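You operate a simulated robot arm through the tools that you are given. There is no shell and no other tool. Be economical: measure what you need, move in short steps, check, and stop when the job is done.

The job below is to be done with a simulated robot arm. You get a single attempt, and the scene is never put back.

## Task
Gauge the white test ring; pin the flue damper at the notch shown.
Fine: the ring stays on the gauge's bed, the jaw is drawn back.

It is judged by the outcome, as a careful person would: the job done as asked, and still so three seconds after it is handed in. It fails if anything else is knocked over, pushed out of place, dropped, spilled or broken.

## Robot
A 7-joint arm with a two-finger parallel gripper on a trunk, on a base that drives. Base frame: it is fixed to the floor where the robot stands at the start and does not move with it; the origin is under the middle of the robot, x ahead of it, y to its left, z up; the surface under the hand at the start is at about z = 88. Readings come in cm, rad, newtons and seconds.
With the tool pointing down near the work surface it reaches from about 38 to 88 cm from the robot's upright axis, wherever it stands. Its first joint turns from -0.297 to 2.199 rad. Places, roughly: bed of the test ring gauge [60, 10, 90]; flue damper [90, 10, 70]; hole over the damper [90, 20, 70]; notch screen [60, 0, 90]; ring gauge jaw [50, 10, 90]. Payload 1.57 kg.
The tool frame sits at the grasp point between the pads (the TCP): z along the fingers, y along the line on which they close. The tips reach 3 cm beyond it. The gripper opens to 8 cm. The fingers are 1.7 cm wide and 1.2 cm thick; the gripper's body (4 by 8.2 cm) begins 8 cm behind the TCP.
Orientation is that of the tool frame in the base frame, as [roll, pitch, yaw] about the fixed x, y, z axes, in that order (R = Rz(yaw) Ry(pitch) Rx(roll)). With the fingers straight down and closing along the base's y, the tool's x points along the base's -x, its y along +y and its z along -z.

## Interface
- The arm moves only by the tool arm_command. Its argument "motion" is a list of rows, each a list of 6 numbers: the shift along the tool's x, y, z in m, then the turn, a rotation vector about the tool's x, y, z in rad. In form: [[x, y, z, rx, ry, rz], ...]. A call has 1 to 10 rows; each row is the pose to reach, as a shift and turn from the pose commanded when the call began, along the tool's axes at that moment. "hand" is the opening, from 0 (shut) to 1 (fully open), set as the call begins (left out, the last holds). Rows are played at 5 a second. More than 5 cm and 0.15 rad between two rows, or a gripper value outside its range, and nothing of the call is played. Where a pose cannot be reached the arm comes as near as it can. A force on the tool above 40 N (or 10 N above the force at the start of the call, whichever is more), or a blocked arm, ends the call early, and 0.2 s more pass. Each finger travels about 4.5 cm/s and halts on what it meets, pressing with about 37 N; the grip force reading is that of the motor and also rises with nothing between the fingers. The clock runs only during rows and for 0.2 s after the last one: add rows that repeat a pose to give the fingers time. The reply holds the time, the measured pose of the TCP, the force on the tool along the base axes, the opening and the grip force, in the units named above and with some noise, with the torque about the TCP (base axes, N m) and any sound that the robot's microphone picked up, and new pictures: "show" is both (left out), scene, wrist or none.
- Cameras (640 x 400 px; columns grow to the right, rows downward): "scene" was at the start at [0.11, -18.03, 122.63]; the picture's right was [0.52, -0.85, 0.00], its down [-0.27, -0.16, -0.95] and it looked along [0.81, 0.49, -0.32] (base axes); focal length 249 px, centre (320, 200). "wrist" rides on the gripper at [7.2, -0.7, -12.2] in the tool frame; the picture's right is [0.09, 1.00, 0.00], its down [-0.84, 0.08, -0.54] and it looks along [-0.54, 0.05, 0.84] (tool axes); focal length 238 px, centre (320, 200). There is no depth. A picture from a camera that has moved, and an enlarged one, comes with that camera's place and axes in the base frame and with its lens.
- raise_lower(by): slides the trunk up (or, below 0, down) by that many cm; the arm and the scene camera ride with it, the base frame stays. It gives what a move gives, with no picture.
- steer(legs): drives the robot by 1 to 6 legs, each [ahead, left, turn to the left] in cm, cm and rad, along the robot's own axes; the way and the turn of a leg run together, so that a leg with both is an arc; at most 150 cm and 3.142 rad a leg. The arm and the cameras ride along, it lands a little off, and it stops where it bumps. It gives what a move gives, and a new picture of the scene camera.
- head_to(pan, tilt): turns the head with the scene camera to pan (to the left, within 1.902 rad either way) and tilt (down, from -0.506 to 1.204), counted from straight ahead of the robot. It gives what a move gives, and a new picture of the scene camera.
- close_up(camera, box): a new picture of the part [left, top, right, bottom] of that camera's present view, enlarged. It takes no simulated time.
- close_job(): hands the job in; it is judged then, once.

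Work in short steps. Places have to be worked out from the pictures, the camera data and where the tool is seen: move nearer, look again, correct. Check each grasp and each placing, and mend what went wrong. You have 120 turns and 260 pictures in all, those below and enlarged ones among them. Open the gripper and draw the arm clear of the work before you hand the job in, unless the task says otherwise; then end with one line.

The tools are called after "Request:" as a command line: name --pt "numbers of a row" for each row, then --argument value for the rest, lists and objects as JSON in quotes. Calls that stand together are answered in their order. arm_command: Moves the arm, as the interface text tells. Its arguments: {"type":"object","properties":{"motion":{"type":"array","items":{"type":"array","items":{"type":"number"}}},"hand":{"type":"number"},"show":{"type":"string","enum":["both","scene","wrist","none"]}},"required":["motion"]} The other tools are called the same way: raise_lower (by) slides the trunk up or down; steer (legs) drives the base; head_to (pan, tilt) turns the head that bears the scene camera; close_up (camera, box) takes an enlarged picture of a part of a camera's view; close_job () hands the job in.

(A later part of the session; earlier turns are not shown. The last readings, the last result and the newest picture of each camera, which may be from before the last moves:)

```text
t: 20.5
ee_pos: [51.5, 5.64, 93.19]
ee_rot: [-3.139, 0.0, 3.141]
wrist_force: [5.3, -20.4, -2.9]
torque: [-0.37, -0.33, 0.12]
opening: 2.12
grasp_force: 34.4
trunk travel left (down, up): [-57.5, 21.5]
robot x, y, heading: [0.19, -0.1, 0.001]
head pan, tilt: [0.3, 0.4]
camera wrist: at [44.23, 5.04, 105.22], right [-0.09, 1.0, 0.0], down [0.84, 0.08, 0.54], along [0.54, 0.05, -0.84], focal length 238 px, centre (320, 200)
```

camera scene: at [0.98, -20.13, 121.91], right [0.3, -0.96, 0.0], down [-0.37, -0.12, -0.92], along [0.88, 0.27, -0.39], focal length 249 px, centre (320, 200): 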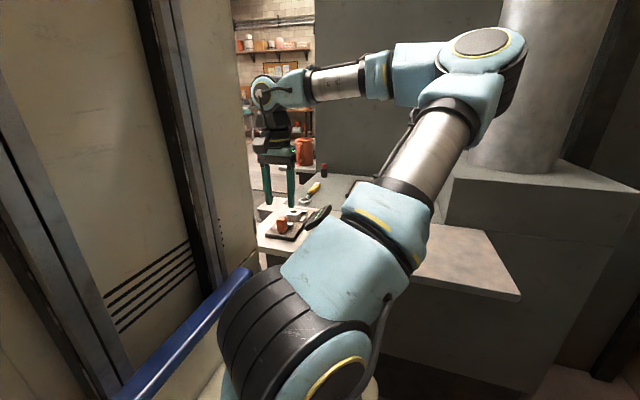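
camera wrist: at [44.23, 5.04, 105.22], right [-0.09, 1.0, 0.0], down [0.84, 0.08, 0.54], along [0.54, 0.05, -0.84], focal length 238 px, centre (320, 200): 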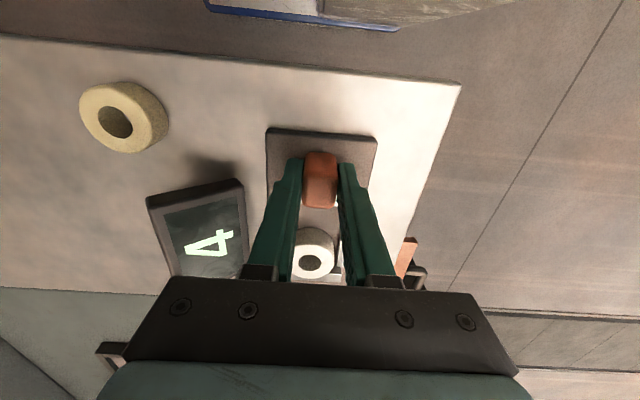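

Jaw is back, the 4 remains on screen. Release and rise.

Request:
arm_command --pt "0 0 0 0 0 0" --pt "0 0 0 0 0 0" --pt "0 0 0 0 0 0" --pt "0 0 -0.03 0 0 0" --pt "0 0 -0.07 0 0 0" --pt "0 0 -0.11 0 0 0" --pt "0 0 -0.15 0 0 0" --pt "0 0 -0.18 0 0 0" --hand 0.6 --show "wrist"

Request:
arm_command --pt "-0.045 0.02 0 0 0 0" --pt "-0.09 0.04 0 0 0 0" --pt "-0.13 0.06 0 0 0 0" --pt "-0.17 0.08 0 0 0 0" --pt "-0.21 0.1 0 0 0 0" --pt "-0.25 0.12 0 0 0 0" --pt "-0.28 0.14 0 0 0 0" --pt "-0.28 0.14 0 0 0 0" --hand 0.6 --show "both"

```text
t: 22.3
ee_pos: [51.38, 5.85, 111.07]
ee_rot: [-3.141, 0.0, 3.139]
wrist_force: [0.5, -0.3, 0.3]
torque: [0.04, 0.01, 0.01]
opening: 4.79
grasp_force: 0.0
trunk travel left (down, up): [-57.5, 21.5]
robot x, y, heading: [-0.07, -0.16, -0.003]
head pan, tilt: [0.3, 0.4]
camera wrist: at [44.1, 5.13, 123.19], right [-0.09, 1.0, 0.0], down [0.84, 0.08, 0.54], along [0.54, 0.05, -0.84], focal length 238 px, centre (320, 200)
```

wrist: 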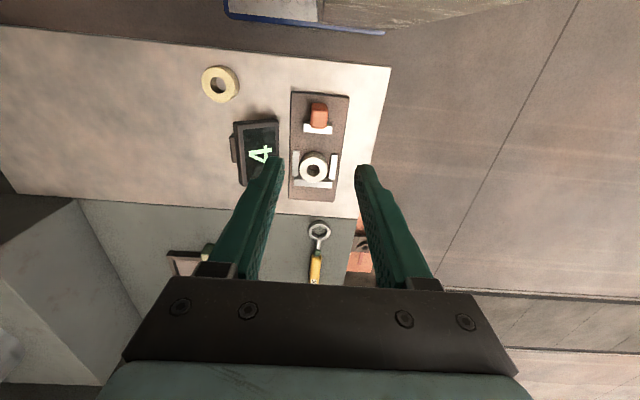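

```text
t: 24.1
ee_pos: [77.07, 18.34, 110.48]
ee_rot: [-3.14, 0.001, 3.141]
wrist_force: [-0.3, -0.3, -0.7]
torque: [0.0, 0.03, -0.01]
opening: 4.79
grasp_force: 0.1
out of reach, approached as far as the arm can: row 7, 8
trunk travel left (down, up): [-57.5, 21.5]
robot x, y, heading: [-0.17, 0.26, -0.002]
head pan, tilt: [0.3, 0.4]
camera scene: at [0.99, -20.12, 121.91], right [0.3, -0.96, 0.0], down [-0.37, -0.12, -0.92], along [0.88, 0.27, -0.39], focal length 249 px, centre (320, 200)
camera wrist: at [69.72, 17.57, 122.52], right [-0.09, 1.0, 0.0], down [0.84, 0.08, 0.54], along [0.54, 0.05, -0.84], focal length 238 px, centre (320, 200)
```

scene: 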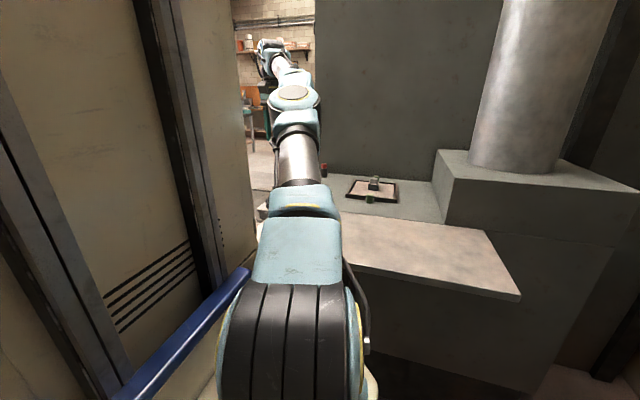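
wrist: 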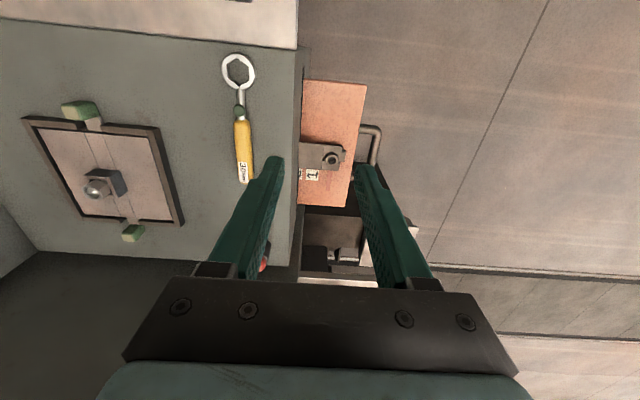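

The damper is beyond comfortable reach from here, so I need to know the floor to the left. Look around with the head.

Request:
head_to --pan 1.0 --tilt 0.7

Request:
head_to --pan 1.7 --tilt 0.6

Request:
close_up --camera "wrist" --box '[270, 60, 430, 300]'

```text
t: 25.2
ee_pos: [77.03, 18.18, 110.36]
ee_rot: [3.14, 0.002, 3.14]
wrist_force: [1.2, -0.5, 0.1]
torque: [-0.04, 0.02, -0.05]
opening: 4.8
grasp_force: 0.0
trunk travel left (down, up): [-57.5, 21.5]
robot x, y, heading: [0.23, -0.18, 0.001]
head pan, tilt: [1.0, 0.7]
camera scene: at [-3.27, -15.72, 119.23], right [0.84, -0.54, 0.0], down [-0.35, -0.54, -0.77], along [0.41, 0.64, -0.64], focal length 249 px, centre (320, 200)
```

scene: 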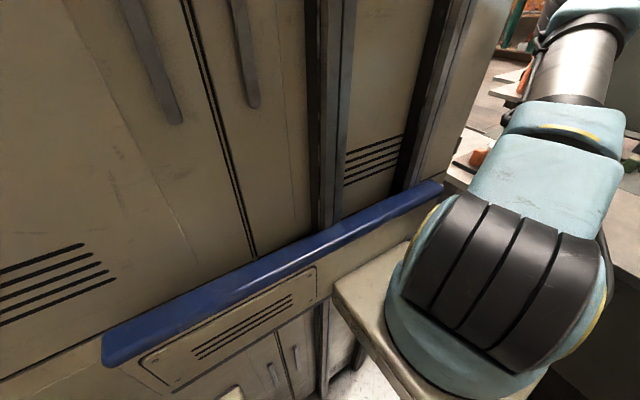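

```text
t: 26.3
ee_pos: [77.03, 18.29, 110.4]
ee_rot: [3.139, 0.002, 3.138]
wrist_force: [-0.1, -0.7, -0.1]
torque: [0.0, 0.02, 0.03]
opening: 4.8
grasp_force: 0.0
trunk travel left (down, up): [-57.5, 21.5]
robot x, y, heading: [-0.13, 0.12, 0.001]
head pan, tilt: [1.7, 0.6]
camera scene: at [-9.0, -14.1, 120.09], right [0.99, 0.13, 0.0], down [0.07, -0.56, -0.82], along [-0.11, 0.82, -0.57], focal length 249 px, centre (320, 200)
```

scene: 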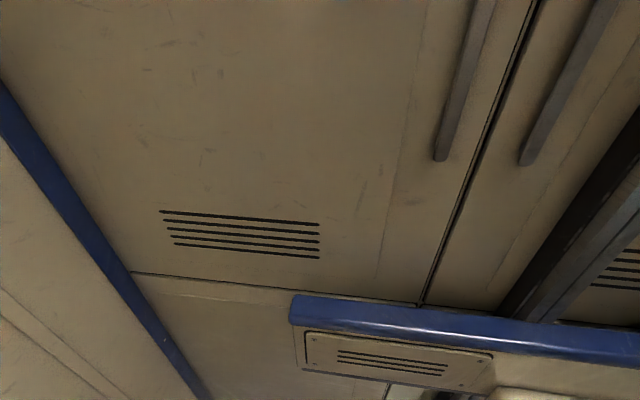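

```text
1.67 times, centred on (350, 180) of wrist
camera zoom: at [69.72, 17.54, 122.54], right [-0.09, 1.0, 0.0], down [0.84, 0.08, 0.54], along [0.54, 0.05, -0.84], focal length 397 px, centre (270, 233)
```

zoom: 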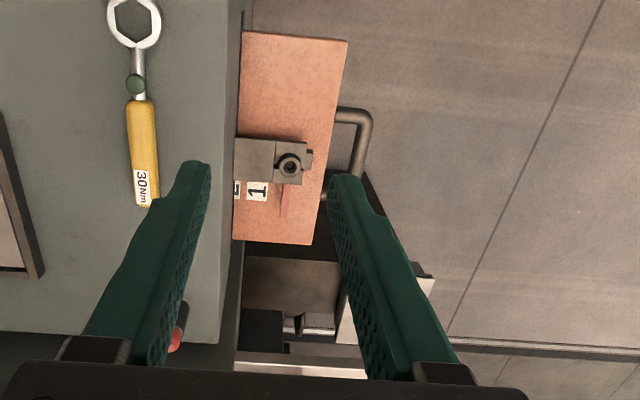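

I need to tell whether the beige wall belongs to the surroundings or the robot. Look right as well, then do a tiny drive test.

Request:
head_to --pan -0.9 --tilt 0.7

Request:
head_to --pan -1.9 --tilt 0.6

Request:
head_to --pan 1.0 --tilt 1.1

```text
t: 28.6
ee_pos: [77.0, 18.18, 110.48]
ee_rot: [3.138, 0.002, 3.14]
wrist_force: [0.1, 0.8, 0.9]
torque: [-0.01, 0.02, 0.02]
opening: 4.78
grasp_force: 0.1
trunk travel left (down, up): [-57.5, 21.5]
robot x, y, heading: [-0.07, -0.26, -0.003]
head pan, tilt: [-0.901, 0.7]
camera scene: at [-2.59, -29.52, 119.23], right [-0.78, -0.62, 0.0], down [-0.4, 0.5, -0.76], along [0.48, -0.6, -0.64], focal length 249 px, centre (320, 200)
```

scene: 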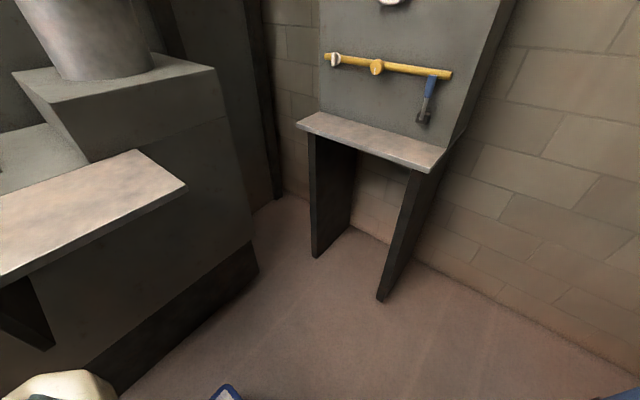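

```text
t: 29.9
ee_pos: [76.99, 18.08, 110.5]
ee_rot: [3.14, 0.002, 3.141]
wrist_force: [0.9, -0.2, -0.9]
torque: [0.02, -0.01, 0.0]
opening: 4.81
grasp_force: 0.2
trunk travel left (down, up): [-57.5, 21.5]
robot x, y, heading: [-0.04, 0.11, -0.001]
head pan, tilt: [-1.901, 0.6]
camera scene: at [-10.72, -31.23, 120.09], right [-0.95, 0.32, 0.0], down [0.18, 0.53, -0.83], along [-0.27, -0.78, -0.56], focal length 249 px, centre (320, 200)
```

scene: 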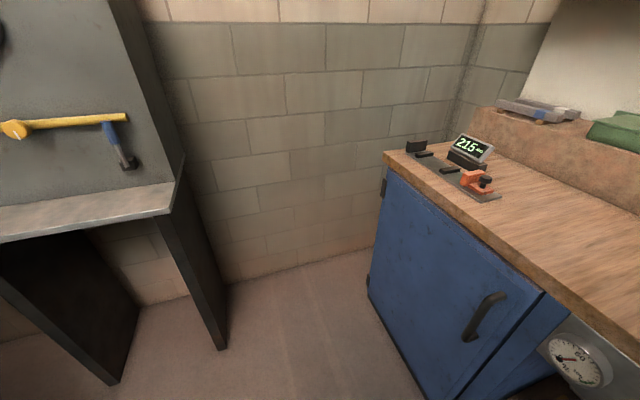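

```text
t: 32.4
ee_pos: [77.09, 18.16, 110.39]
ee_rot: [3.14, 0.002, 3.14]
wrist_force: [-0.3, 0.4, 0.7]
torque: [-0.01, 0.03, -0.02]
opening: 4.81
grasp_force: 0.1
trunk travel left (down, up): [-57.5, 21.5]
robot x, y, heading: [-0.07, 0.03, 0.001]
head pan, tilt: [1.0, 1.1]
camera scene: at [-4.45, -17.55, 116.23], right [0.84, -0.54, 0.0], down [-0.48, -0.75, -0.45], along [0.25, 0.38, -0.89], focal length 249 px, centre (320, 200)
```

scene: 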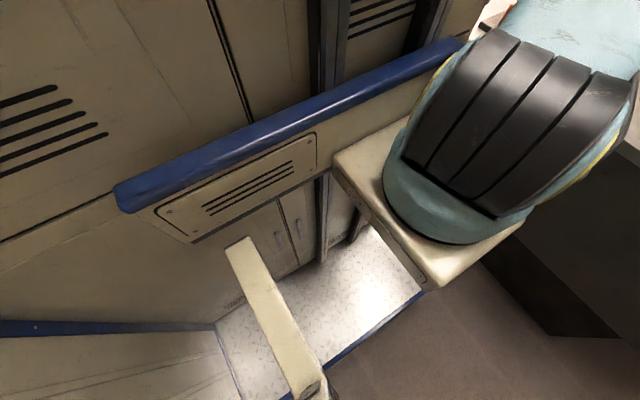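

The beige "wall" is the robot's own body. The damper must be worked from its left (+y) side; I'll turn the wrist camera toward +y to check the free floor there.

Request:
arm_command --pt "0.01 0 0 0 0 -0.15" --pt "0.02 0 0 0 0 -0.3" --pt "0.03 0 0 0 0 -0.45" --pt "0.04 0 0 0 0 -0.6" --pt "0.05 0 0 0 0 -0.75" --pt "0.06 0 0 0 0 -0.9" --pt "0.07 0 0 0 0 -1.05" --pt "0.08 0 0 0 0 -1.2" --pt "0.08 0 0 0 0 -1.35" --pt "0.08 0 0 0 0 -1.5" --show "wrist"

```text
t: 34.6
ee_pos: [56.94, 18.32, 106.44]
ee_rot: [-3.139, 0.006, -1.659]
wrist_force: [0.9, 0.5, -0.2]
torque: [-0.02, 0.03, -0.02]
opening: 4.81
grasp_force: 0.0
out of reach, approached as far as the arm can: row 7, 8, 9, 10
trunk travel left (down, up): [-57.5, 21.5]
robot x, y, heading: [0.21, 0.02, -0.002]
head pan, tilt: [1.0, 1.1]
camera wrist: at [56.78, 11.01, 118.46], right [-1.0, 0.0, 0.0], down [-0.01, 0.84, 0.55], along [0.0, 0.55, -0.84], focal length 238 px, centre (320, 200)
```

wrist: 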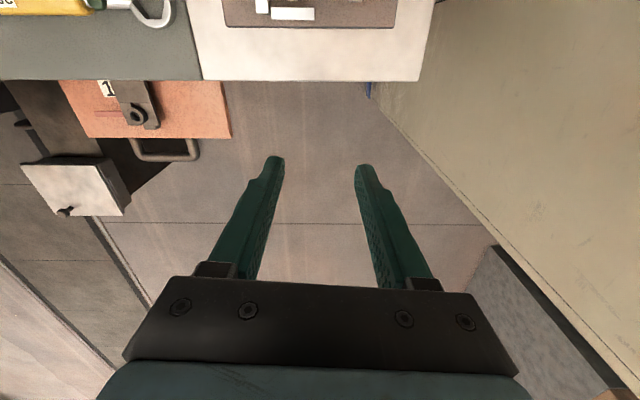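

The handle is at ≈(90.6, 31, 70), bushing ≈(92, 22, 71), peg ≈(127, 50, 64). Tilt the view up to see the floor further left.

Request:
arm_command --pt "0 0 0 0 -0.15 0" --pt "0 0 0 0 -0.3 0" --pt "0 0 0 0 -0.45 0" --pt "0 0 0 0 -0.6 0" --pt "0 0 0 0 -0.7 0" --show "wrist"

```text
t: 35.8
ee_pos: [56.78, 18.34, 106.49]
ee_rot: [3.141, 0.702, -1.644]
wrist_force: [-0.1, -0.8, 0.5]
torque: [-0.04, 0.0, 0.0]
opening: 4.8
grasp_force: 0.0
trunk travel left (down, up): [-57.5, 21.5]
robot x, y, heading: [0.16, 0.5, 0.004]
head pan, tilt: [1.0, 1.1]
camera wrist: at [56.51, 4.93, 111.05], right [-1.0, 0.0, -0.06], down [-0.06, 0.29, 0.95], along [0.02, 0.96, -0.29], focal length 238 px, centre (320, 200)
```

wrist: 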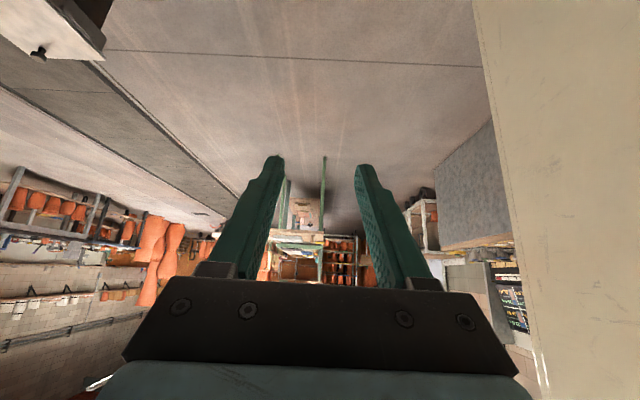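

There is a large free floor to the left. Plan: drive left ~105, turn right 90° and then shift sideways to face the damper. First restore the tool to vertical.

Request:
arm_command --pt "0 0 0 0 0.15 0" --pt "0 0 0 0 0.3 0" --pt "0 0 0 0 0.45 0" --pt "0 0 0 0 0.6 0" --pt "0 0 0 0 0.7 0" --show "none"

Request:
steer --legs '[[0, 55, 0]]'

```text
t: 37.0
ee_pos: [56.4, 18.25, 106.06]
ee_rot: [-3.14, 0.0, -1.647]
wrist_force: [0.7, -0.8, 0.3]
torque: [0.03, 0.02, 0.0]
opening: 4.8
grasp_force: 0.1
out of reach, approached as far as the arm can: row 5
trunk travel left (down, up): [-57.5, 21.5]
robot x, y, heading: [0.09, -0.15, 0.002]
head pan, tilt: [1.0, 1.1]
```

```text
t: 40.2
ee_pos: [55.87, 75.14, 106.18]
ee_rot: [3.141, 0.001, -1.635]
wrist_force: [0.6, 0.0, -0.5]
torque: [0.04, -0.02, -0.05]
opening: 4.81
grasp_force: 0.0
trunk travel left (down, up): [-57.5, 21.5]
robot x, y, heading: [-0.5, 55.98, 0.006]
head pan, tilt: [1.0, 1.1]
camera scene: at [-4.58, 38.56, 116.23], right [0.85, -0.53, 0.0], down [-0.47, -0.76, -0.45], along [0.24, 0.39, -0.89], focal length 249 px, centre (320, 200)
```

scene: 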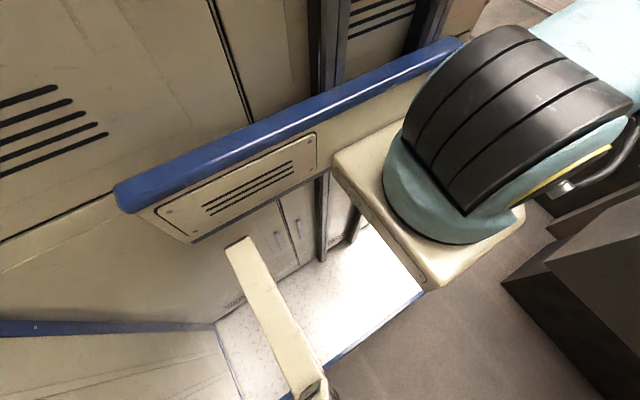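

Confirmed, and clear. Continue left and turn to face -y.

Request:
steer --legs '[[0, 55, 0], [0, 0, -1.571]]'

Request:
head_to --pan 0.3 --tilt 0.5

```text
t: 47.2
ee_pos: [17.02, 54.9, 106.09]
ee_rot: [3.142, 0.002, 3.063]
wrist_force: [0.0, 0.4, -0.6]
torque: [0.02, 0.0, -0.01]
opening: 4.79
grasp_force: 0.0
trunk travel left (down, up): [-57.5, 21.5]
robot x, y, heading: [-1.34, 111.33, -1.574]
head pan, tilt: [1.0, 1.1]
camera scene: at [-18.51, 116.24, 116.23], right [-0.54, -0.84, 0.0], down [-0.75, 0.48, -0.45], along [0.38, -0.25, -0.89], focal length 249 px, centre (320, 200)
```

scene: 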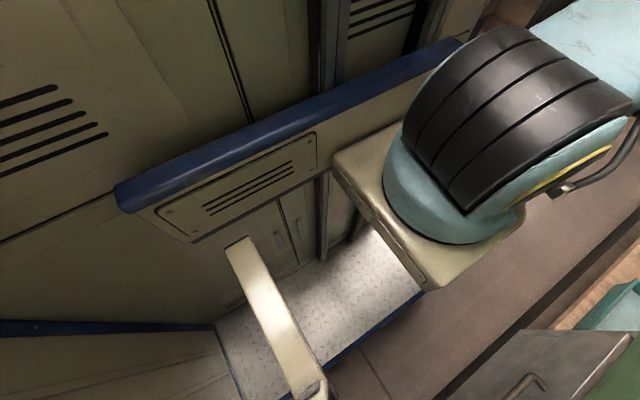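

```text
t: 48.3
ee_pos: [17.12, 54.97, 106.17]
ee_rot: [3.141, 0.001, 3.063]
wrist_force: [-0.7, 0.3, 0.4]
torque: [0.02, -0.02, -0.01]
opening: 4.8
grasp_force: 0.1
trunk travel left (down, up): [-57.5, 21.5]
robot x, y, heading: [-1.19, 111.75, -1.574]
head pan, tilt: [0.3, 0.499]
camera scene: at [-21.14, 110.97, 120.99], right [-0.96, -0.29, 0.0], down [-0.14, 0.46, -0.88], along [0.26, -0.84, -0.48], focal length 249 px, centre (320, 200)
```

scene: 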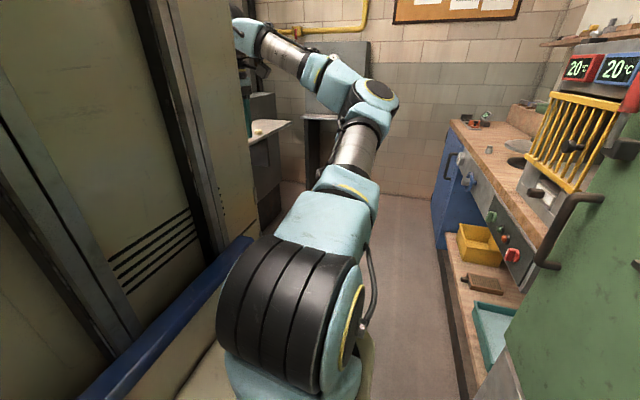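

Now shift to the robot's left (+x) by 55.

Request:
steer --legs '[[0, 55, 0]]'

Request:
arm_command --pt "0 0 0 0 0 0.0" --show "wrist"

```text
t: 51.4
ee_pos: [71.69, 55.07, 106.16]
ee_rot: [3.141, 0.003, 3.07]
wrist_force: [0.2, -0.8, 0.5]
torque: [0.04, -0.02, 0.01]
opening: 4.8
grasp_force: 0.0
trunk travel left (down, up): [-57.5, 21.5]
robot x, y, heading: [53.43, 111.32, -1.564]
head pan, tilt: [0.3, 0.499]
camera scene: at [33.16, 110.83, 121.0], right [-0.95, -0.3, 0.0], down [-0.14, 0.46, -0.88], along [0.26, -0.84, -0.48], focal length 249 px, centre (320, 200)
```

scene: 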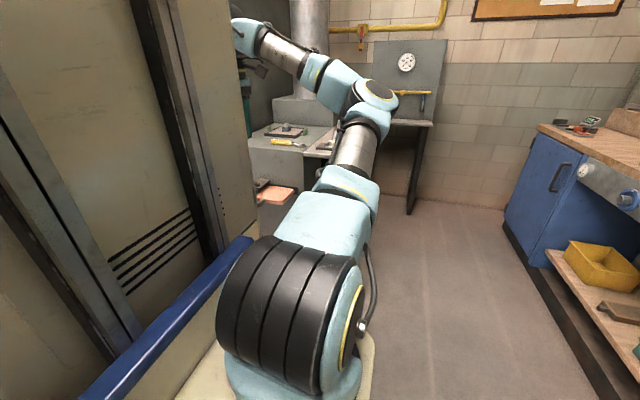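

```text
t: 51.8
ee_pos: [71.68, 55.02, 106.3]
ee_rot: [-3.141, 0.002, 3.069]
wrist_force: [0.2, -0.2, -1.5]
torque: [0.02, -0.01, 0.0]
opening: 4.8
grasp_force: 0.1
trunk travel left (down, up): [-57.5, 21.5]
robot x, y, heading: [53.27, 111.19, -1.569]
head pan, tilt: [0.3, 0.499]
camera wrist: at [64.36, 54.88, 118.31], right [-0.02, 1.0, 0.0], down [0.84, 0.02, 0.54], along [0.54, 0.01, -0.84], focal length 238 px, centre (320, 200)
```

wrist: 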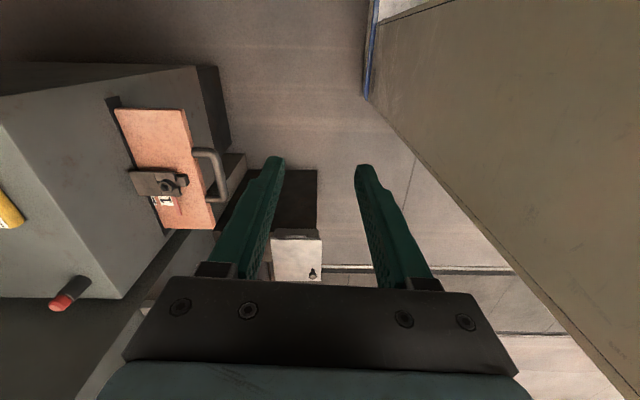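

The body half-width is modest and the front is ~40 ahead of the axis. Shift to about (96, 104), which keeps clear of the peg's box (y ≤ 55).

Request:
steer --legs '[[0, 42, 0], [7, 0, 0]]'

Request:
arm_command --pt "0 0 0 0 0 0.0" --show "wrist"

```text
t: 55.0
ee_pos: [113.82, 48.2, 106.19]
ee_rot: [3.141, 0.001, 3.073]
wrist_force: [0.3, 0.1, 0.7]
torque: [0.03, -0.03, 0.0]
opening: 4.81
grasp_force: 0.0
trunk travel left (down, up): [-57.5, 21.5]
robot x, y, heading: [95.29, 104.33, -1.565]
head pan, tilt: [0.3, 0.499]
camera scene: at [75.03, 103.8, 121.0], right [-0.95, -0.3, 0.0], down [-0.15, 0.46, -0.88], along [0.27, -0.84, -0.48], focal length 249 px, centre (320, 200)
```

scene: 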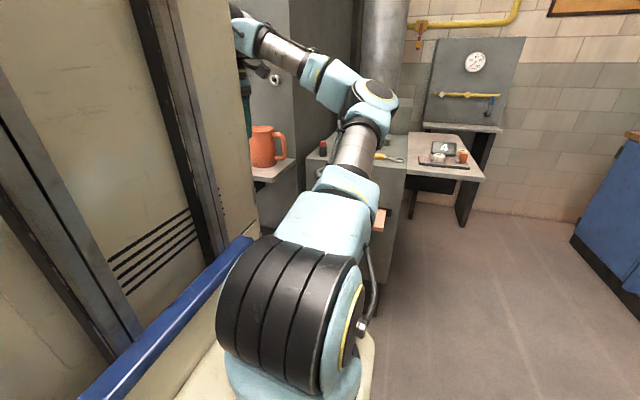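

```text
t: 55.4
ee_pos: [113.88, 48.1, 106.17]
ee_rot: [-3.14, 0.002, 3.072]
wrist_force: [0.1, -0.3, -0.1]
torque: [-0.02, -0.02, -0.01]
opening: 4.81
grasp_force: 0.1
trunk travel left (down, up): [-57.5, 21.5]
robot x, y, heading: [95.04, 104.68, -1.56]
head pan, tilt: [0.3, 0.499]
camera wrist: at [106.56, 48.05, 118.32], right [-0.02, 1.0, 0.0], down [0.84, 0.02, 0.54], along [0.54, 0.01, -0.84], focal length 238 px, centre (320, 200)
```

wrist: 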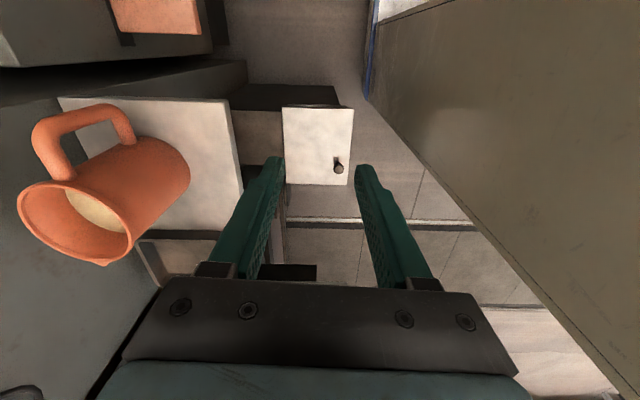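

The peg stands in a white box top at about (132, 53, 60). An open jug stands nearby, to be avoided. Enlarge the peg.

Request:
close_up --camera "wrist" --box '[260, 80, 380, 200]'

Request:
close_up --camera "wrist" --box '[60, 0, 260, 110]'

```text
3.33 times, centred on (320, 140) of wrist
camera zoom: at [106.56, 48.05, 118.32], right [-0.02, 1.0, 0.0], down [0.84, 0.02, 0.54], along [0.54, 0.01, -0.84], focal length 794 px, centre (320, 400)
```

zoom: 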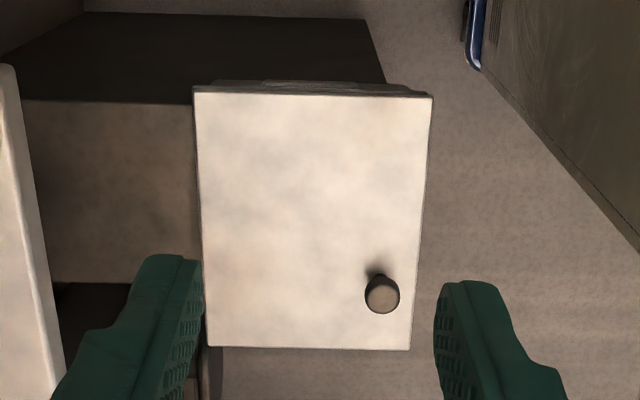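

```text
3.20 times, centred on (160, 55) of wrist
camera zoom: at [106.56, 48.05, 118.32], right [-0.02, 1.0, 0.0], down [0.84, 0.02, 0.54], along [0.54, 0.01, -0.84], focal length 763 px, centre (832, 664)
```

zoom: 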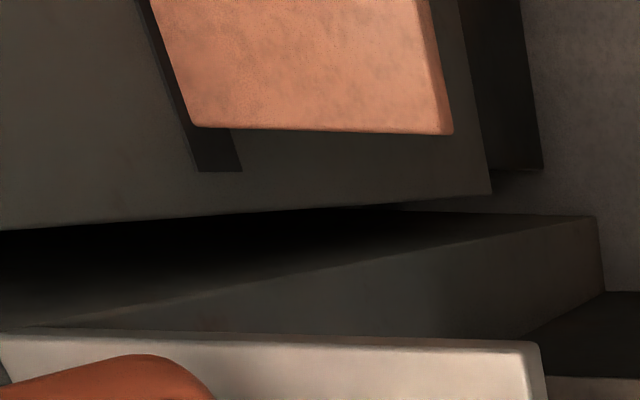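

Now view the damper: move back toward x≈92 and turn the tool so that the camera looks toward the furnace (-y).

Request:
arm_command --pt "0.025 0 0 0 0 0.15" --pt "0.05 0.0 0 0 0 0.3" --pt "0.075 0.0 0 0 0 0.45" --pt "0.1 0 0 0 0 0.6" --pt "0.125 0 0 0 0 0.75" --pt "0.15 0 0 0 0 0.9" --pt "0.175 0 0 0 0 1.05" --pt "0.2 0 0 0 0 1.2" --pt "0.21 0 0 0 0 1.35" --pt "0.21 0 0 0 0 1.5" --show "wrist"

Request:
raise_lower --by -12

Request:
close_up --camera "wrist" --box '[160, 0, 480, 250]'

```text
t: 57.6
ee_pos: [92.89, 49.76, 106.29]
ee_rot: [3.14, -0.001, 1.571]
wrist_force: [-0.3, -0.8, 0.6]
torque: [-0.01, -0.01, 0.02]
opening: 4.8
grasp_force: 0.1
trunk travel left (down, up): [-57.5, 21.5]
robot x, y, heading: [95.53, 104.22, -1.562]
head pan, tilt: [0.3, 0.499]
camera wrist: at [92.15, 56.86, 118.27], right [1.0, 0.09, 0.0], down [0.08, -0.84, 0.54], along [0.05, -0.54, -0.84], focal length 238 px, centre (320, 200)
```

wrist: 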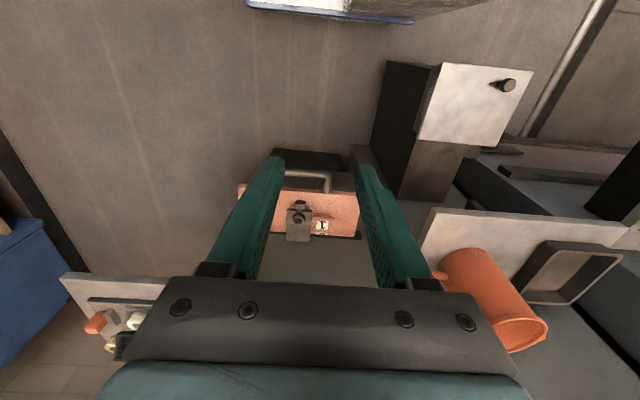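

```text
t: 59.1
ee_pos: [92.94, 49.57, 94.2]
ee_rot: [3.141, -0.002, 1.574]
wrist_force: [0.2, -0.8, 0.1]
torque: [-0.03, 0.04, 0.02]
opening: 4.79
grasp_force: 0.1
trunk travel left (down, up): [-45.5, 33.5]
robot x, y, heading: [95.02, 104.73, -1.566]
head pan, tilt: [0.3, 0.499]
```

```text
1.60 times, centred on (320, 125) of wrist
camera zoom: at [92.15, 56.86, 106.27], right [1.0, 0.1, 0.0], down [0.08, -0.84, 0.54], along [0.05, -0.54, -0.84], focal length 381 px, centre (320, 320)
```

zoom: 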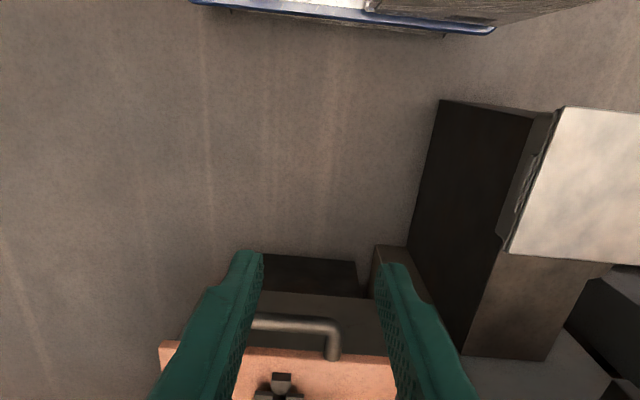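

Request:
arm_command --pt "-0.03 0 0 0 0 0" --pt "-0.06 0 0 0 0 0" --pt "-0.09 0 0 0 0 0" --pt "-0.12 0 0 0 0 0" --pt "-0.12 0 0 0 0 0" --hand 1 --show "wrist"

Request:
close_up --camera "wrist" --box '[220, 100, 420, 270]'

```text
t: 60.3
ee_pos: [93.01, 37.6, 94.27]
ee_rot: [3.14, 0.0, 1.574]
wrist_force: [-0.6, 0.2, -0.4]
torque: [0.01, -0.01, 0.04]
opening: 8.0
grasp_force: 0.1
trunk travel left (down, up): [-45.5, 33.5]
robot x, y, heading: [95.1, 104.68, -1.566]
head pan, tilt: [0.3, 0.499]
camera wrist: at [92.19, 44.8, 106.35], right [1.0, 0.1, 0.0], down [0.08, -0.84, 0.54], along [0.05, -0.54, -0.84], focal length 238 px, centre (320, 200)
```

wrist: 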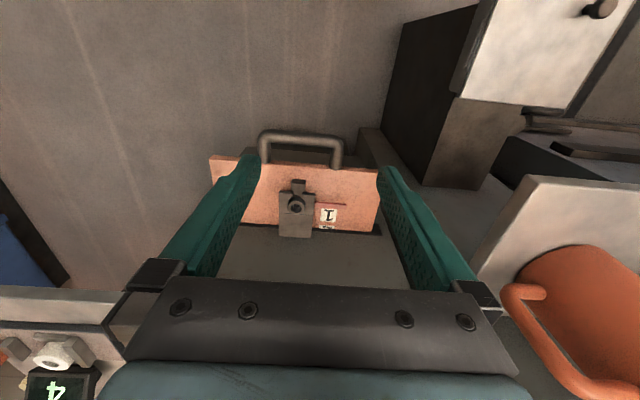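

```text
2.35 times, centred on (320, 185) of wrist
camera zoom: at [92.19, 44.8, 106.35], right [1.0, 0.1, 0.0], down [0.08, -0.84, 0.54], along [0.05, -0.54, -0.84], focal length 561 px, centre (320, 235)
```

zoom: 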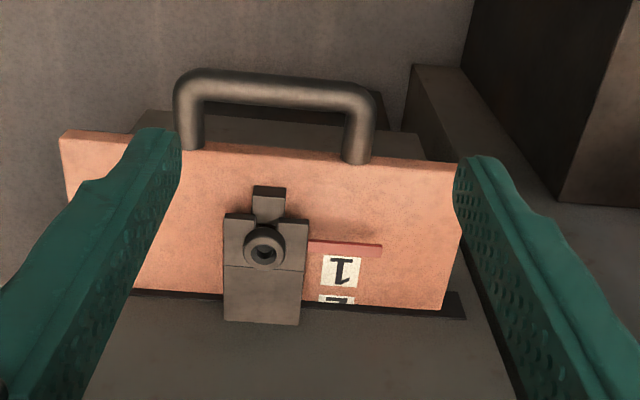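

Labels 1, 2, … run into the slot; pulling out exposes higher numbers and the red mark lies level with the bushing. I'll hook the handle with closed fingers; approach above the U-gap for a closer look.

Request:
arm_command --pt "-0.02 -0.01 0.03 0 0 0" --pt "-0.04 -0.02 0.06 0 0 0" --pt "-0.06 -0.024 0.09 0 0 0" --pt "-0.068 -0.024 0.12 0 0 0" --pt "-0.068 -0.024 0.14 0 0 0" --pt "-0.068 -0.024 0.14 0 0 0" --hand 0 --show "wrist"

Request:
close_up --camera "wrist" --box '[220, 60, 420, 260]'

```text
t: 61.7
ee_pos: [90.66, 31.12, 80.26]
ee_rot: [3.14, -0.001, 1.574]
wrist_force: [-1.2, -0.1, -0.7]
torque: [0.02, 0.03, -0.02]
opening: 0.0
grasp_force: 21.2
trunk travel left (down, up): [-45.5, 33.5]
robot x, y, heading: [95.17, 104.66, -1.558]
head pan, tilt: [0.3, 0.499]
camera wrist: at [89.89, 38.23, 92.38], right [1.0, 0.1, 0.0], down [0.08, -0.84, 0.54], along [0.05, -0.54, -0.84], focal length 238 px, centre (320, 200)
```

wrist: 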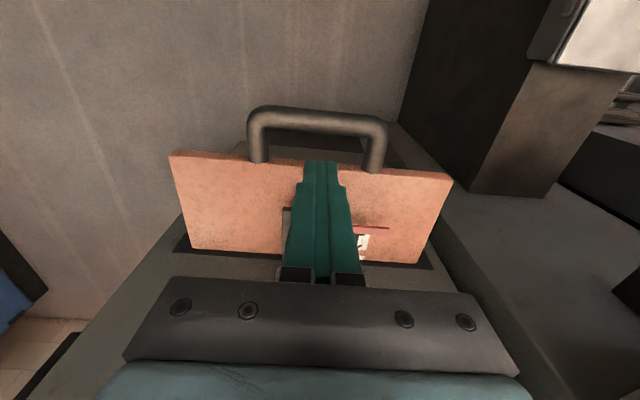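

```text
2.00 times, centred on (320, 160) of wrist
camera zoom: at [89.89, 38.23, 92.38], right [1.0, 0.1, 0.0], down [0.08, -0.84, 0.54], along [0.05, -0.54, -0.84], focal length 477 px, centre (320, 280)
```

zoom: 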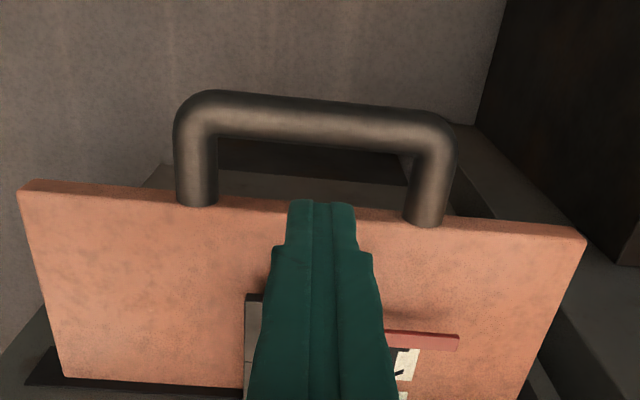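

Gap centre is at y≈30.1 (bar inner face 31.5, plate edge 28.7). Lower the closed fingers into the gap.

Request:
arm_command --pt "-0.01 0 0.0 0 0 0" --pt "-0.01 0 0.03 0 0 0" --pt "-0.01 0 0.05 0 0 0" --pt "-0.01 0 0.065 0 0 0" --pt "-0.01 0 0.065 0 0 0" --hand 0 --show "wrist"

Request:
close_up --camera "wrist" --box '[220, 60, 420, 260]'

```text
t: 62.9
ee_pos: [90.63, 30.09, 73.72]
ee_rot: [3.141, 0.0, 1.574]
wrist_force: [0.6, 0.0, -1.0]
torque: [0.0, 0.01, 0.01]
opening: 0.0
grasp_force: 21.0
trunk travel left (down, up): [-45.5, 33.5]
robot x, y, heading: [95.4, 104.6, -1.558]
head pan, tilt: [0.3, 0.499]
camera wrist: at [89.8, 37.15, 85.8], right [1.0, 0.1, 0.0], down [0.08, -0.84, 0.54], along [0.05, -0.54, -0.84], focal length 238 px, centre (320, 200)
```

wrist: 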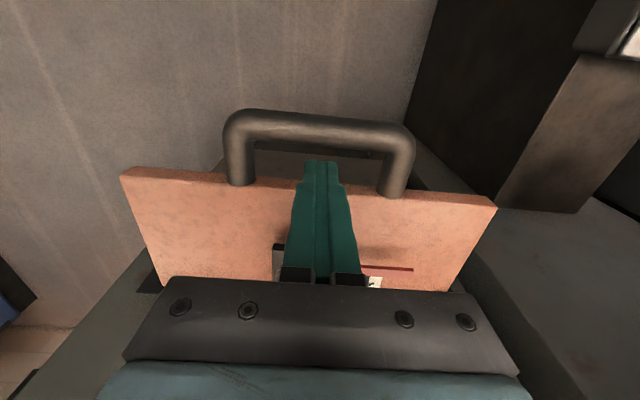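

```text
2.00 times, centred on (320, 160) of wrist
camera zoom: at [89.8, 37.15, 85.8], right [1.0, 0.1, 0.0], down [0.08, -0.84, 0.54], along [0.05, -0.54, -0.84], focal length 477 px, centre (320, 280)
```

zoom: 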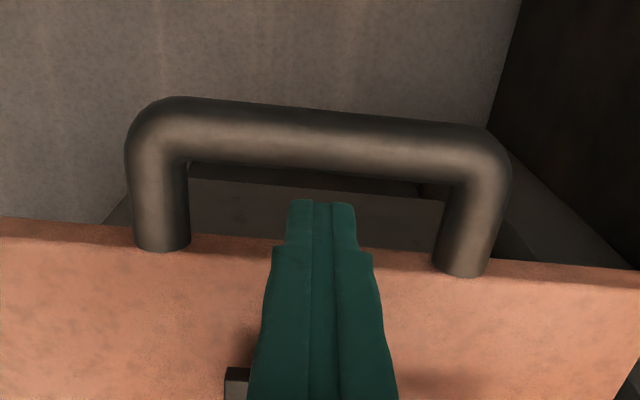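

Bar centre estimated at (90.2, 32.1, 69.2). Lower another 3 cm.

Request:
arm_command --pt "0 0 0.01 0 0 0" --pt "0 0 0.02 0 0 0" --pt "0 0 0.03 0 0 0" --pt "0 0 0.03 0 0 0" --hand 0 --show "wrist"

Request:
close_up --camera "wrist" --box '[220, 60, 420, 260]'

```text
t: 63.9
ee_pos: [90.61, 29.99, 70.55]
ee_rot: [3.14, 0.001, 1.575]
wrist_force: [-0.2, 0.0, -0.1]
torque: [-0.02, 0.01, 0.0]
opening: 0.0
grasp_force: 20.9
trunk travel left (down, up): [-45.5, 33.5]
robot x, y, heading: [95.05, 104.56, -1.565]
head pan, tilt: [0.3, 0.499]
camera wrist: at [89.78, 37.09, 82.75], right [1.0, 0.1, 0.0], down [0.08, -0.84, 0.54], along [0.05, -0.54, -0.84], focal length 238 px, centre (320, 200)
```

wrist: 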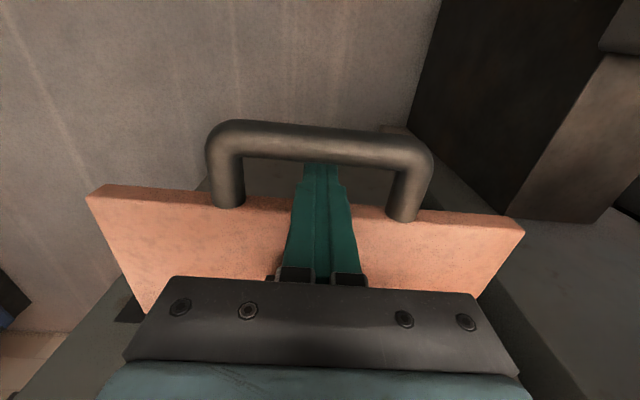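

```text
2.00 times, centred on (320, 160) of wrist
camera zoom: at [89.78, 37.09, 82.75], right [1.0, 0.1, 0.0], down [0.08, -0.84, 0.54], along [0.05, -0.54, -0.84], focal length 477 px, centre (320, 280)
```

zoom: 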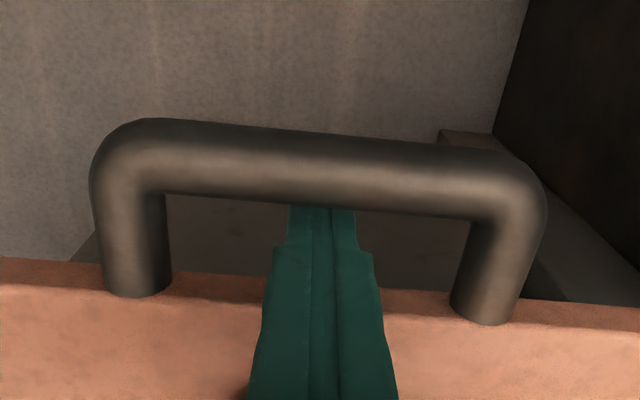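

The fingers are behind the bar. Pull outward 6 cm.

Request:
arm_command --pt "0.01 0 0 0 0 0" --pt "0.02 0 0 0 0 0" --pt "0.03 0 0 0 0 0" --pt "0.04 0 0 0 0 0" --pt "0.05 0 0 0 0 0" --pt "0.06 0 0 0 0 0" --pt "0.06 0 0 0 0 0" --hand 0 --show "both"

```text
t: 65.5
ee_pos: [90.63, 36.08, 70.81]
ee_rot: [3.139, 0.0, 1.574]
wrist_force: [-0.3, -0.4, -0.2]
torque: [0.0, 0.0, -0.01]
opening: 0.0
grasp_force: 21.5
trunk travel left (down, up): [-45.5, 33.5]
robot x, y, heading: [95.21, 104.46, -1.554]
head pan, tilt: [0.3, 0.499]
camera scene: at [75.03, 103.81, 109.0], right [-0.95, -0.3, 0.0], down [-0.15, 0.46, -0.88], along [0.27, -0.84, -0.48], focal length 249 px, centre (320, 200)
camera wrist: at [89.82, 43.03, 82.88], right [1.0, 0.1, 0.0], down [0.08, -0.84, 0.54], along [0.05, -0.54, -0.84], focal length 238 px, centre (320, 200)
```

scene: 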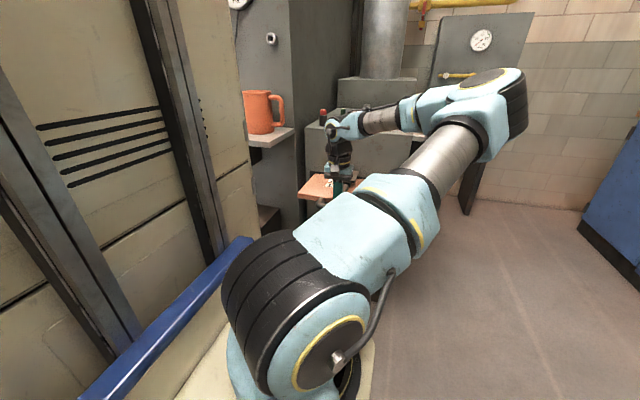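
wrist: 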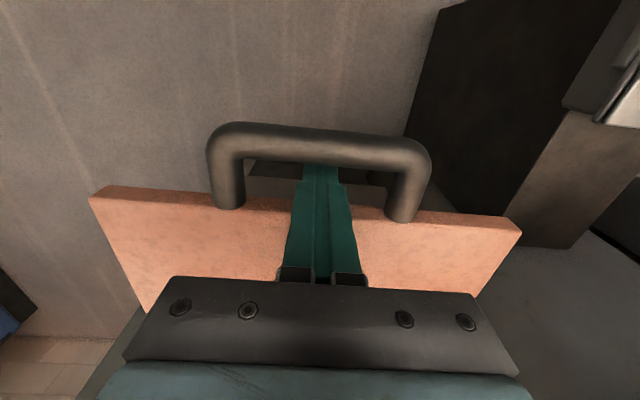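

Plate slides. Check the numbers from the scene camera.

Request:
close_up --camera "scene" --box '[290, 130, 380, 210]'

```text
5.00 times, centred on (335, 170) of scene
camera zoom: at [75.03, 103.81, 109.0], right [-0.95, -0.3, 0.0], down [-0.15, 0.46, -0.88], along [0.27, -0.84, -0.48], focal length 1245 px, centre (245, 350)
```

zoom: 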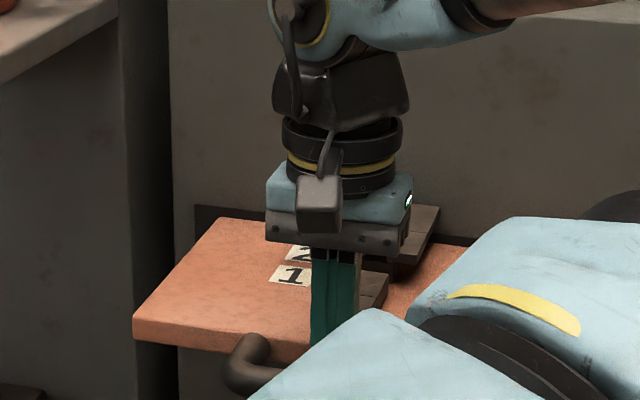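

Continue pulling 5 cm, then lift out to look at the labels.

Request:
arm_command --pt "0.01 0 0 0 0 0" --pt "0.02 0 0 0 0 0" --pt "0.03 0 0 0 0 0" --pt "0.04 0 0 0 0 0" --pt "0.05 0 0 0 0 0" --pt "0.05 0 0 0 0 0" --hand 0 --show "none"

Request:
arm_command --pt "-0.003 0 -0.0 0 0 0" --pt "-0.003 0 -0.04 0 0 0" --pt "-0.003 0 -0.08 0 0 0" --pt "-0.003 0 -0.12 0 0 0" --pt "-0.003 0 -0.16 0 0 0" --pt "-0.003 0 -0.2 0 0 0" --pt "-0.02 0 -0.2 0 0 0" --pt "-0.02 0 -0.2 0 0 0" --hand 1 --show "wrist"

Request:
close_up --camera "wrist" --box '[200, 100, 440, 280]'

```text
t: 66.9
ee_pos: [90.58, 40.84, 70.68]
ee_rot: [3.139, 0.0, 1.575]
wrist_force: [-0.1, -0.4, 0.8]
torque: [0.0, -0.02, 0.03]
opening: 0.0
grasp_force: 21.2
trunk travel left (down, up): [-45.5, 33.5]
robot x, y, heading: [95.08, 104.55, -1.563]
head pan, tilt: [0.3, 0.499]
```

```text
t: 68.7
ee_pos: [90.7, 38.87, 90.84]
ee_rot: [3.141, 0.0, 1.575]
wrist_force: [-0.4, 0.8, 0.4]
torque: [0.02, 0.02, -0.01]
opening: 7.98
grasp_force: 0.0
trunk travel left (down, up): [-45.5, 33.5]
robot x, y, heading: [95.26, 104.45, -1.562]
head pan, tilt: [0.3, 0.499]
camera wrist: at [89.89, 46.12, 102.83], right [1.0, 0.1, 0.0], down [0.08, -0.84, 0.54], along [0.05, -0.54, -0.84], focal length 238 px, centre (320, 200)
```

wrist: 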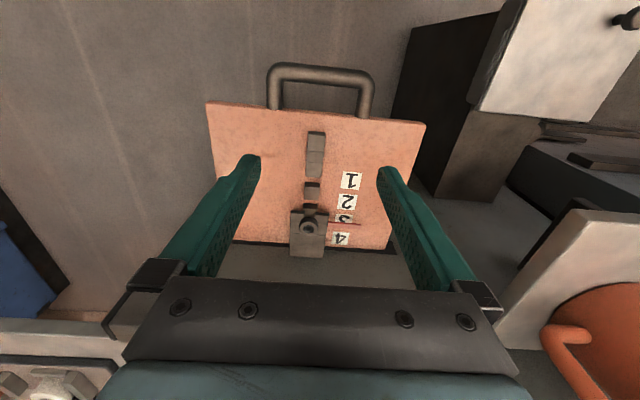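

```text
2.22 times, centred on (320, 190) of wrist
camera zoom: at [89.89, 46.12, 102.83], right [1.0, 0.1, 0.0], down [0.08, -0.84, 0.54], along [0.05, -0.54, -0.84], focal length 530 px, centre (320, 222)
```

zoom: 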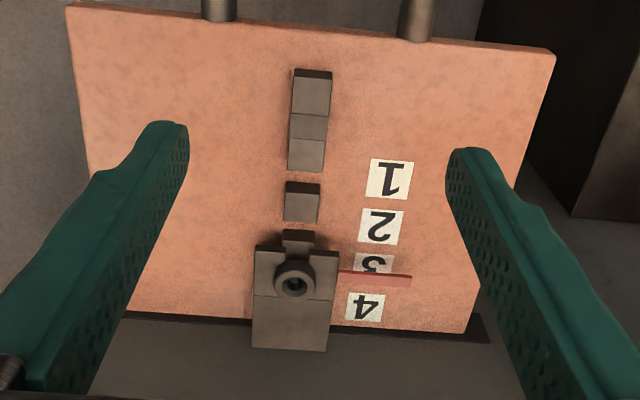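

The labels have a 4.0 cm pitch; the fixed red pointer/bushing is at y≈21.5 and label 4 is at y≈17.0, so 4.5 cm more. Re-hook the handle and pull.

Request:
arm_command --pt "0.0155 0 0 0 0 0" --pt "0.0155 0 0.04 0 0 0" --pt "0.0155 0 0.08 0 0 0" --pt "0.0155 0 0.12 0 0 0" --pt "0.0155 0 0.16 0 0 0" --pt "0.0155 0 0.16 0 0 0" --hand 0 --show "wrist"

```text
t: 70.1
ee_pos: [90.62, 40.38, 74.63]
ee_rot: [3.139, 0.002, 1.574]
wrist_force: [0.2, -0.1, -0.3]
torque: [0.04, 0.04, -0.02]
opening: 0.02
grasp_force: 21.1
trunk travel left (down, up): [-45.5, 33.5]
robot x, y, heading: [94.86, 104.7, -1.564]
head pan, tilt: [0.3, 0.499]
camera wrist: at [89.92, 47.51, 86.72], right [1.0, 0.1, 0.0], down [0.08, -0.84, 0.54], along [0.05, -0.54, -0.84], focal length 238 px, centre (320, 200)
```

wrist: 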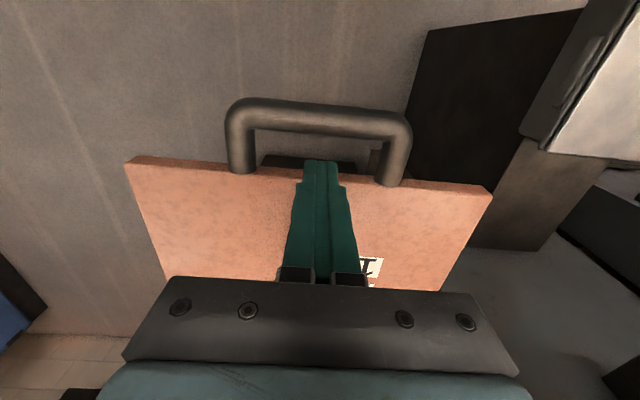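

The gap appears ~0.6 cm further out than assumed; shift and lower.

Request:
arm_command --pt "0.006 0 0 0 0 0" --pt "0.006 0 0.01 0 0 0" --pt "0.006 0 0.02 0 0 0" --pt "0.006 0 0.03 0 0 0" --pt "0.006 0 0.038 0 0 0" --pt "0.006 0 0.038 0 0 0" --hand 0 --show "wrist"

```text
t: 71.5
ee_pos: [90.71, 40.9, 70.7]
ee_rot: [3.139, -0.001, 1.574]
wrist_force: [0.3, -0.8, -0.3]
torque: [0.0, 0.01, -0.01]
opening: 0.02
grasp_force: 21.1
trunk travel left (down, up): [-45.5, 33.5]
robot x, y, heading: [95.54, 104.57, -1.564]
head pan, tilt: [0.3, 0.499]
camera wrist: at [89.9, 48.16, 82.87], right [1.0, 0.1, 0.0], down [0.08, -0.84, 0.54], along [0.05, -0.54, -0.84], focal length 238 px, centre (320, 200)
```

wrist: 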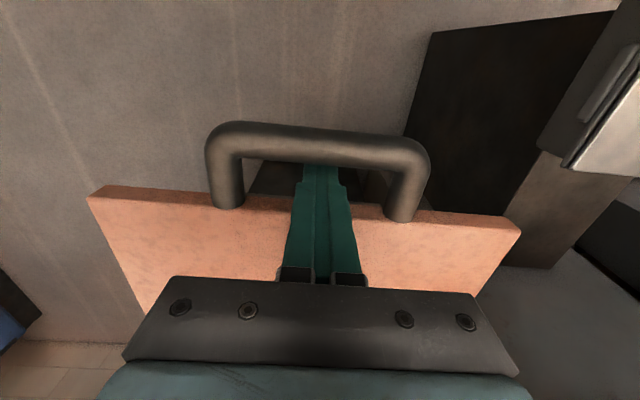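

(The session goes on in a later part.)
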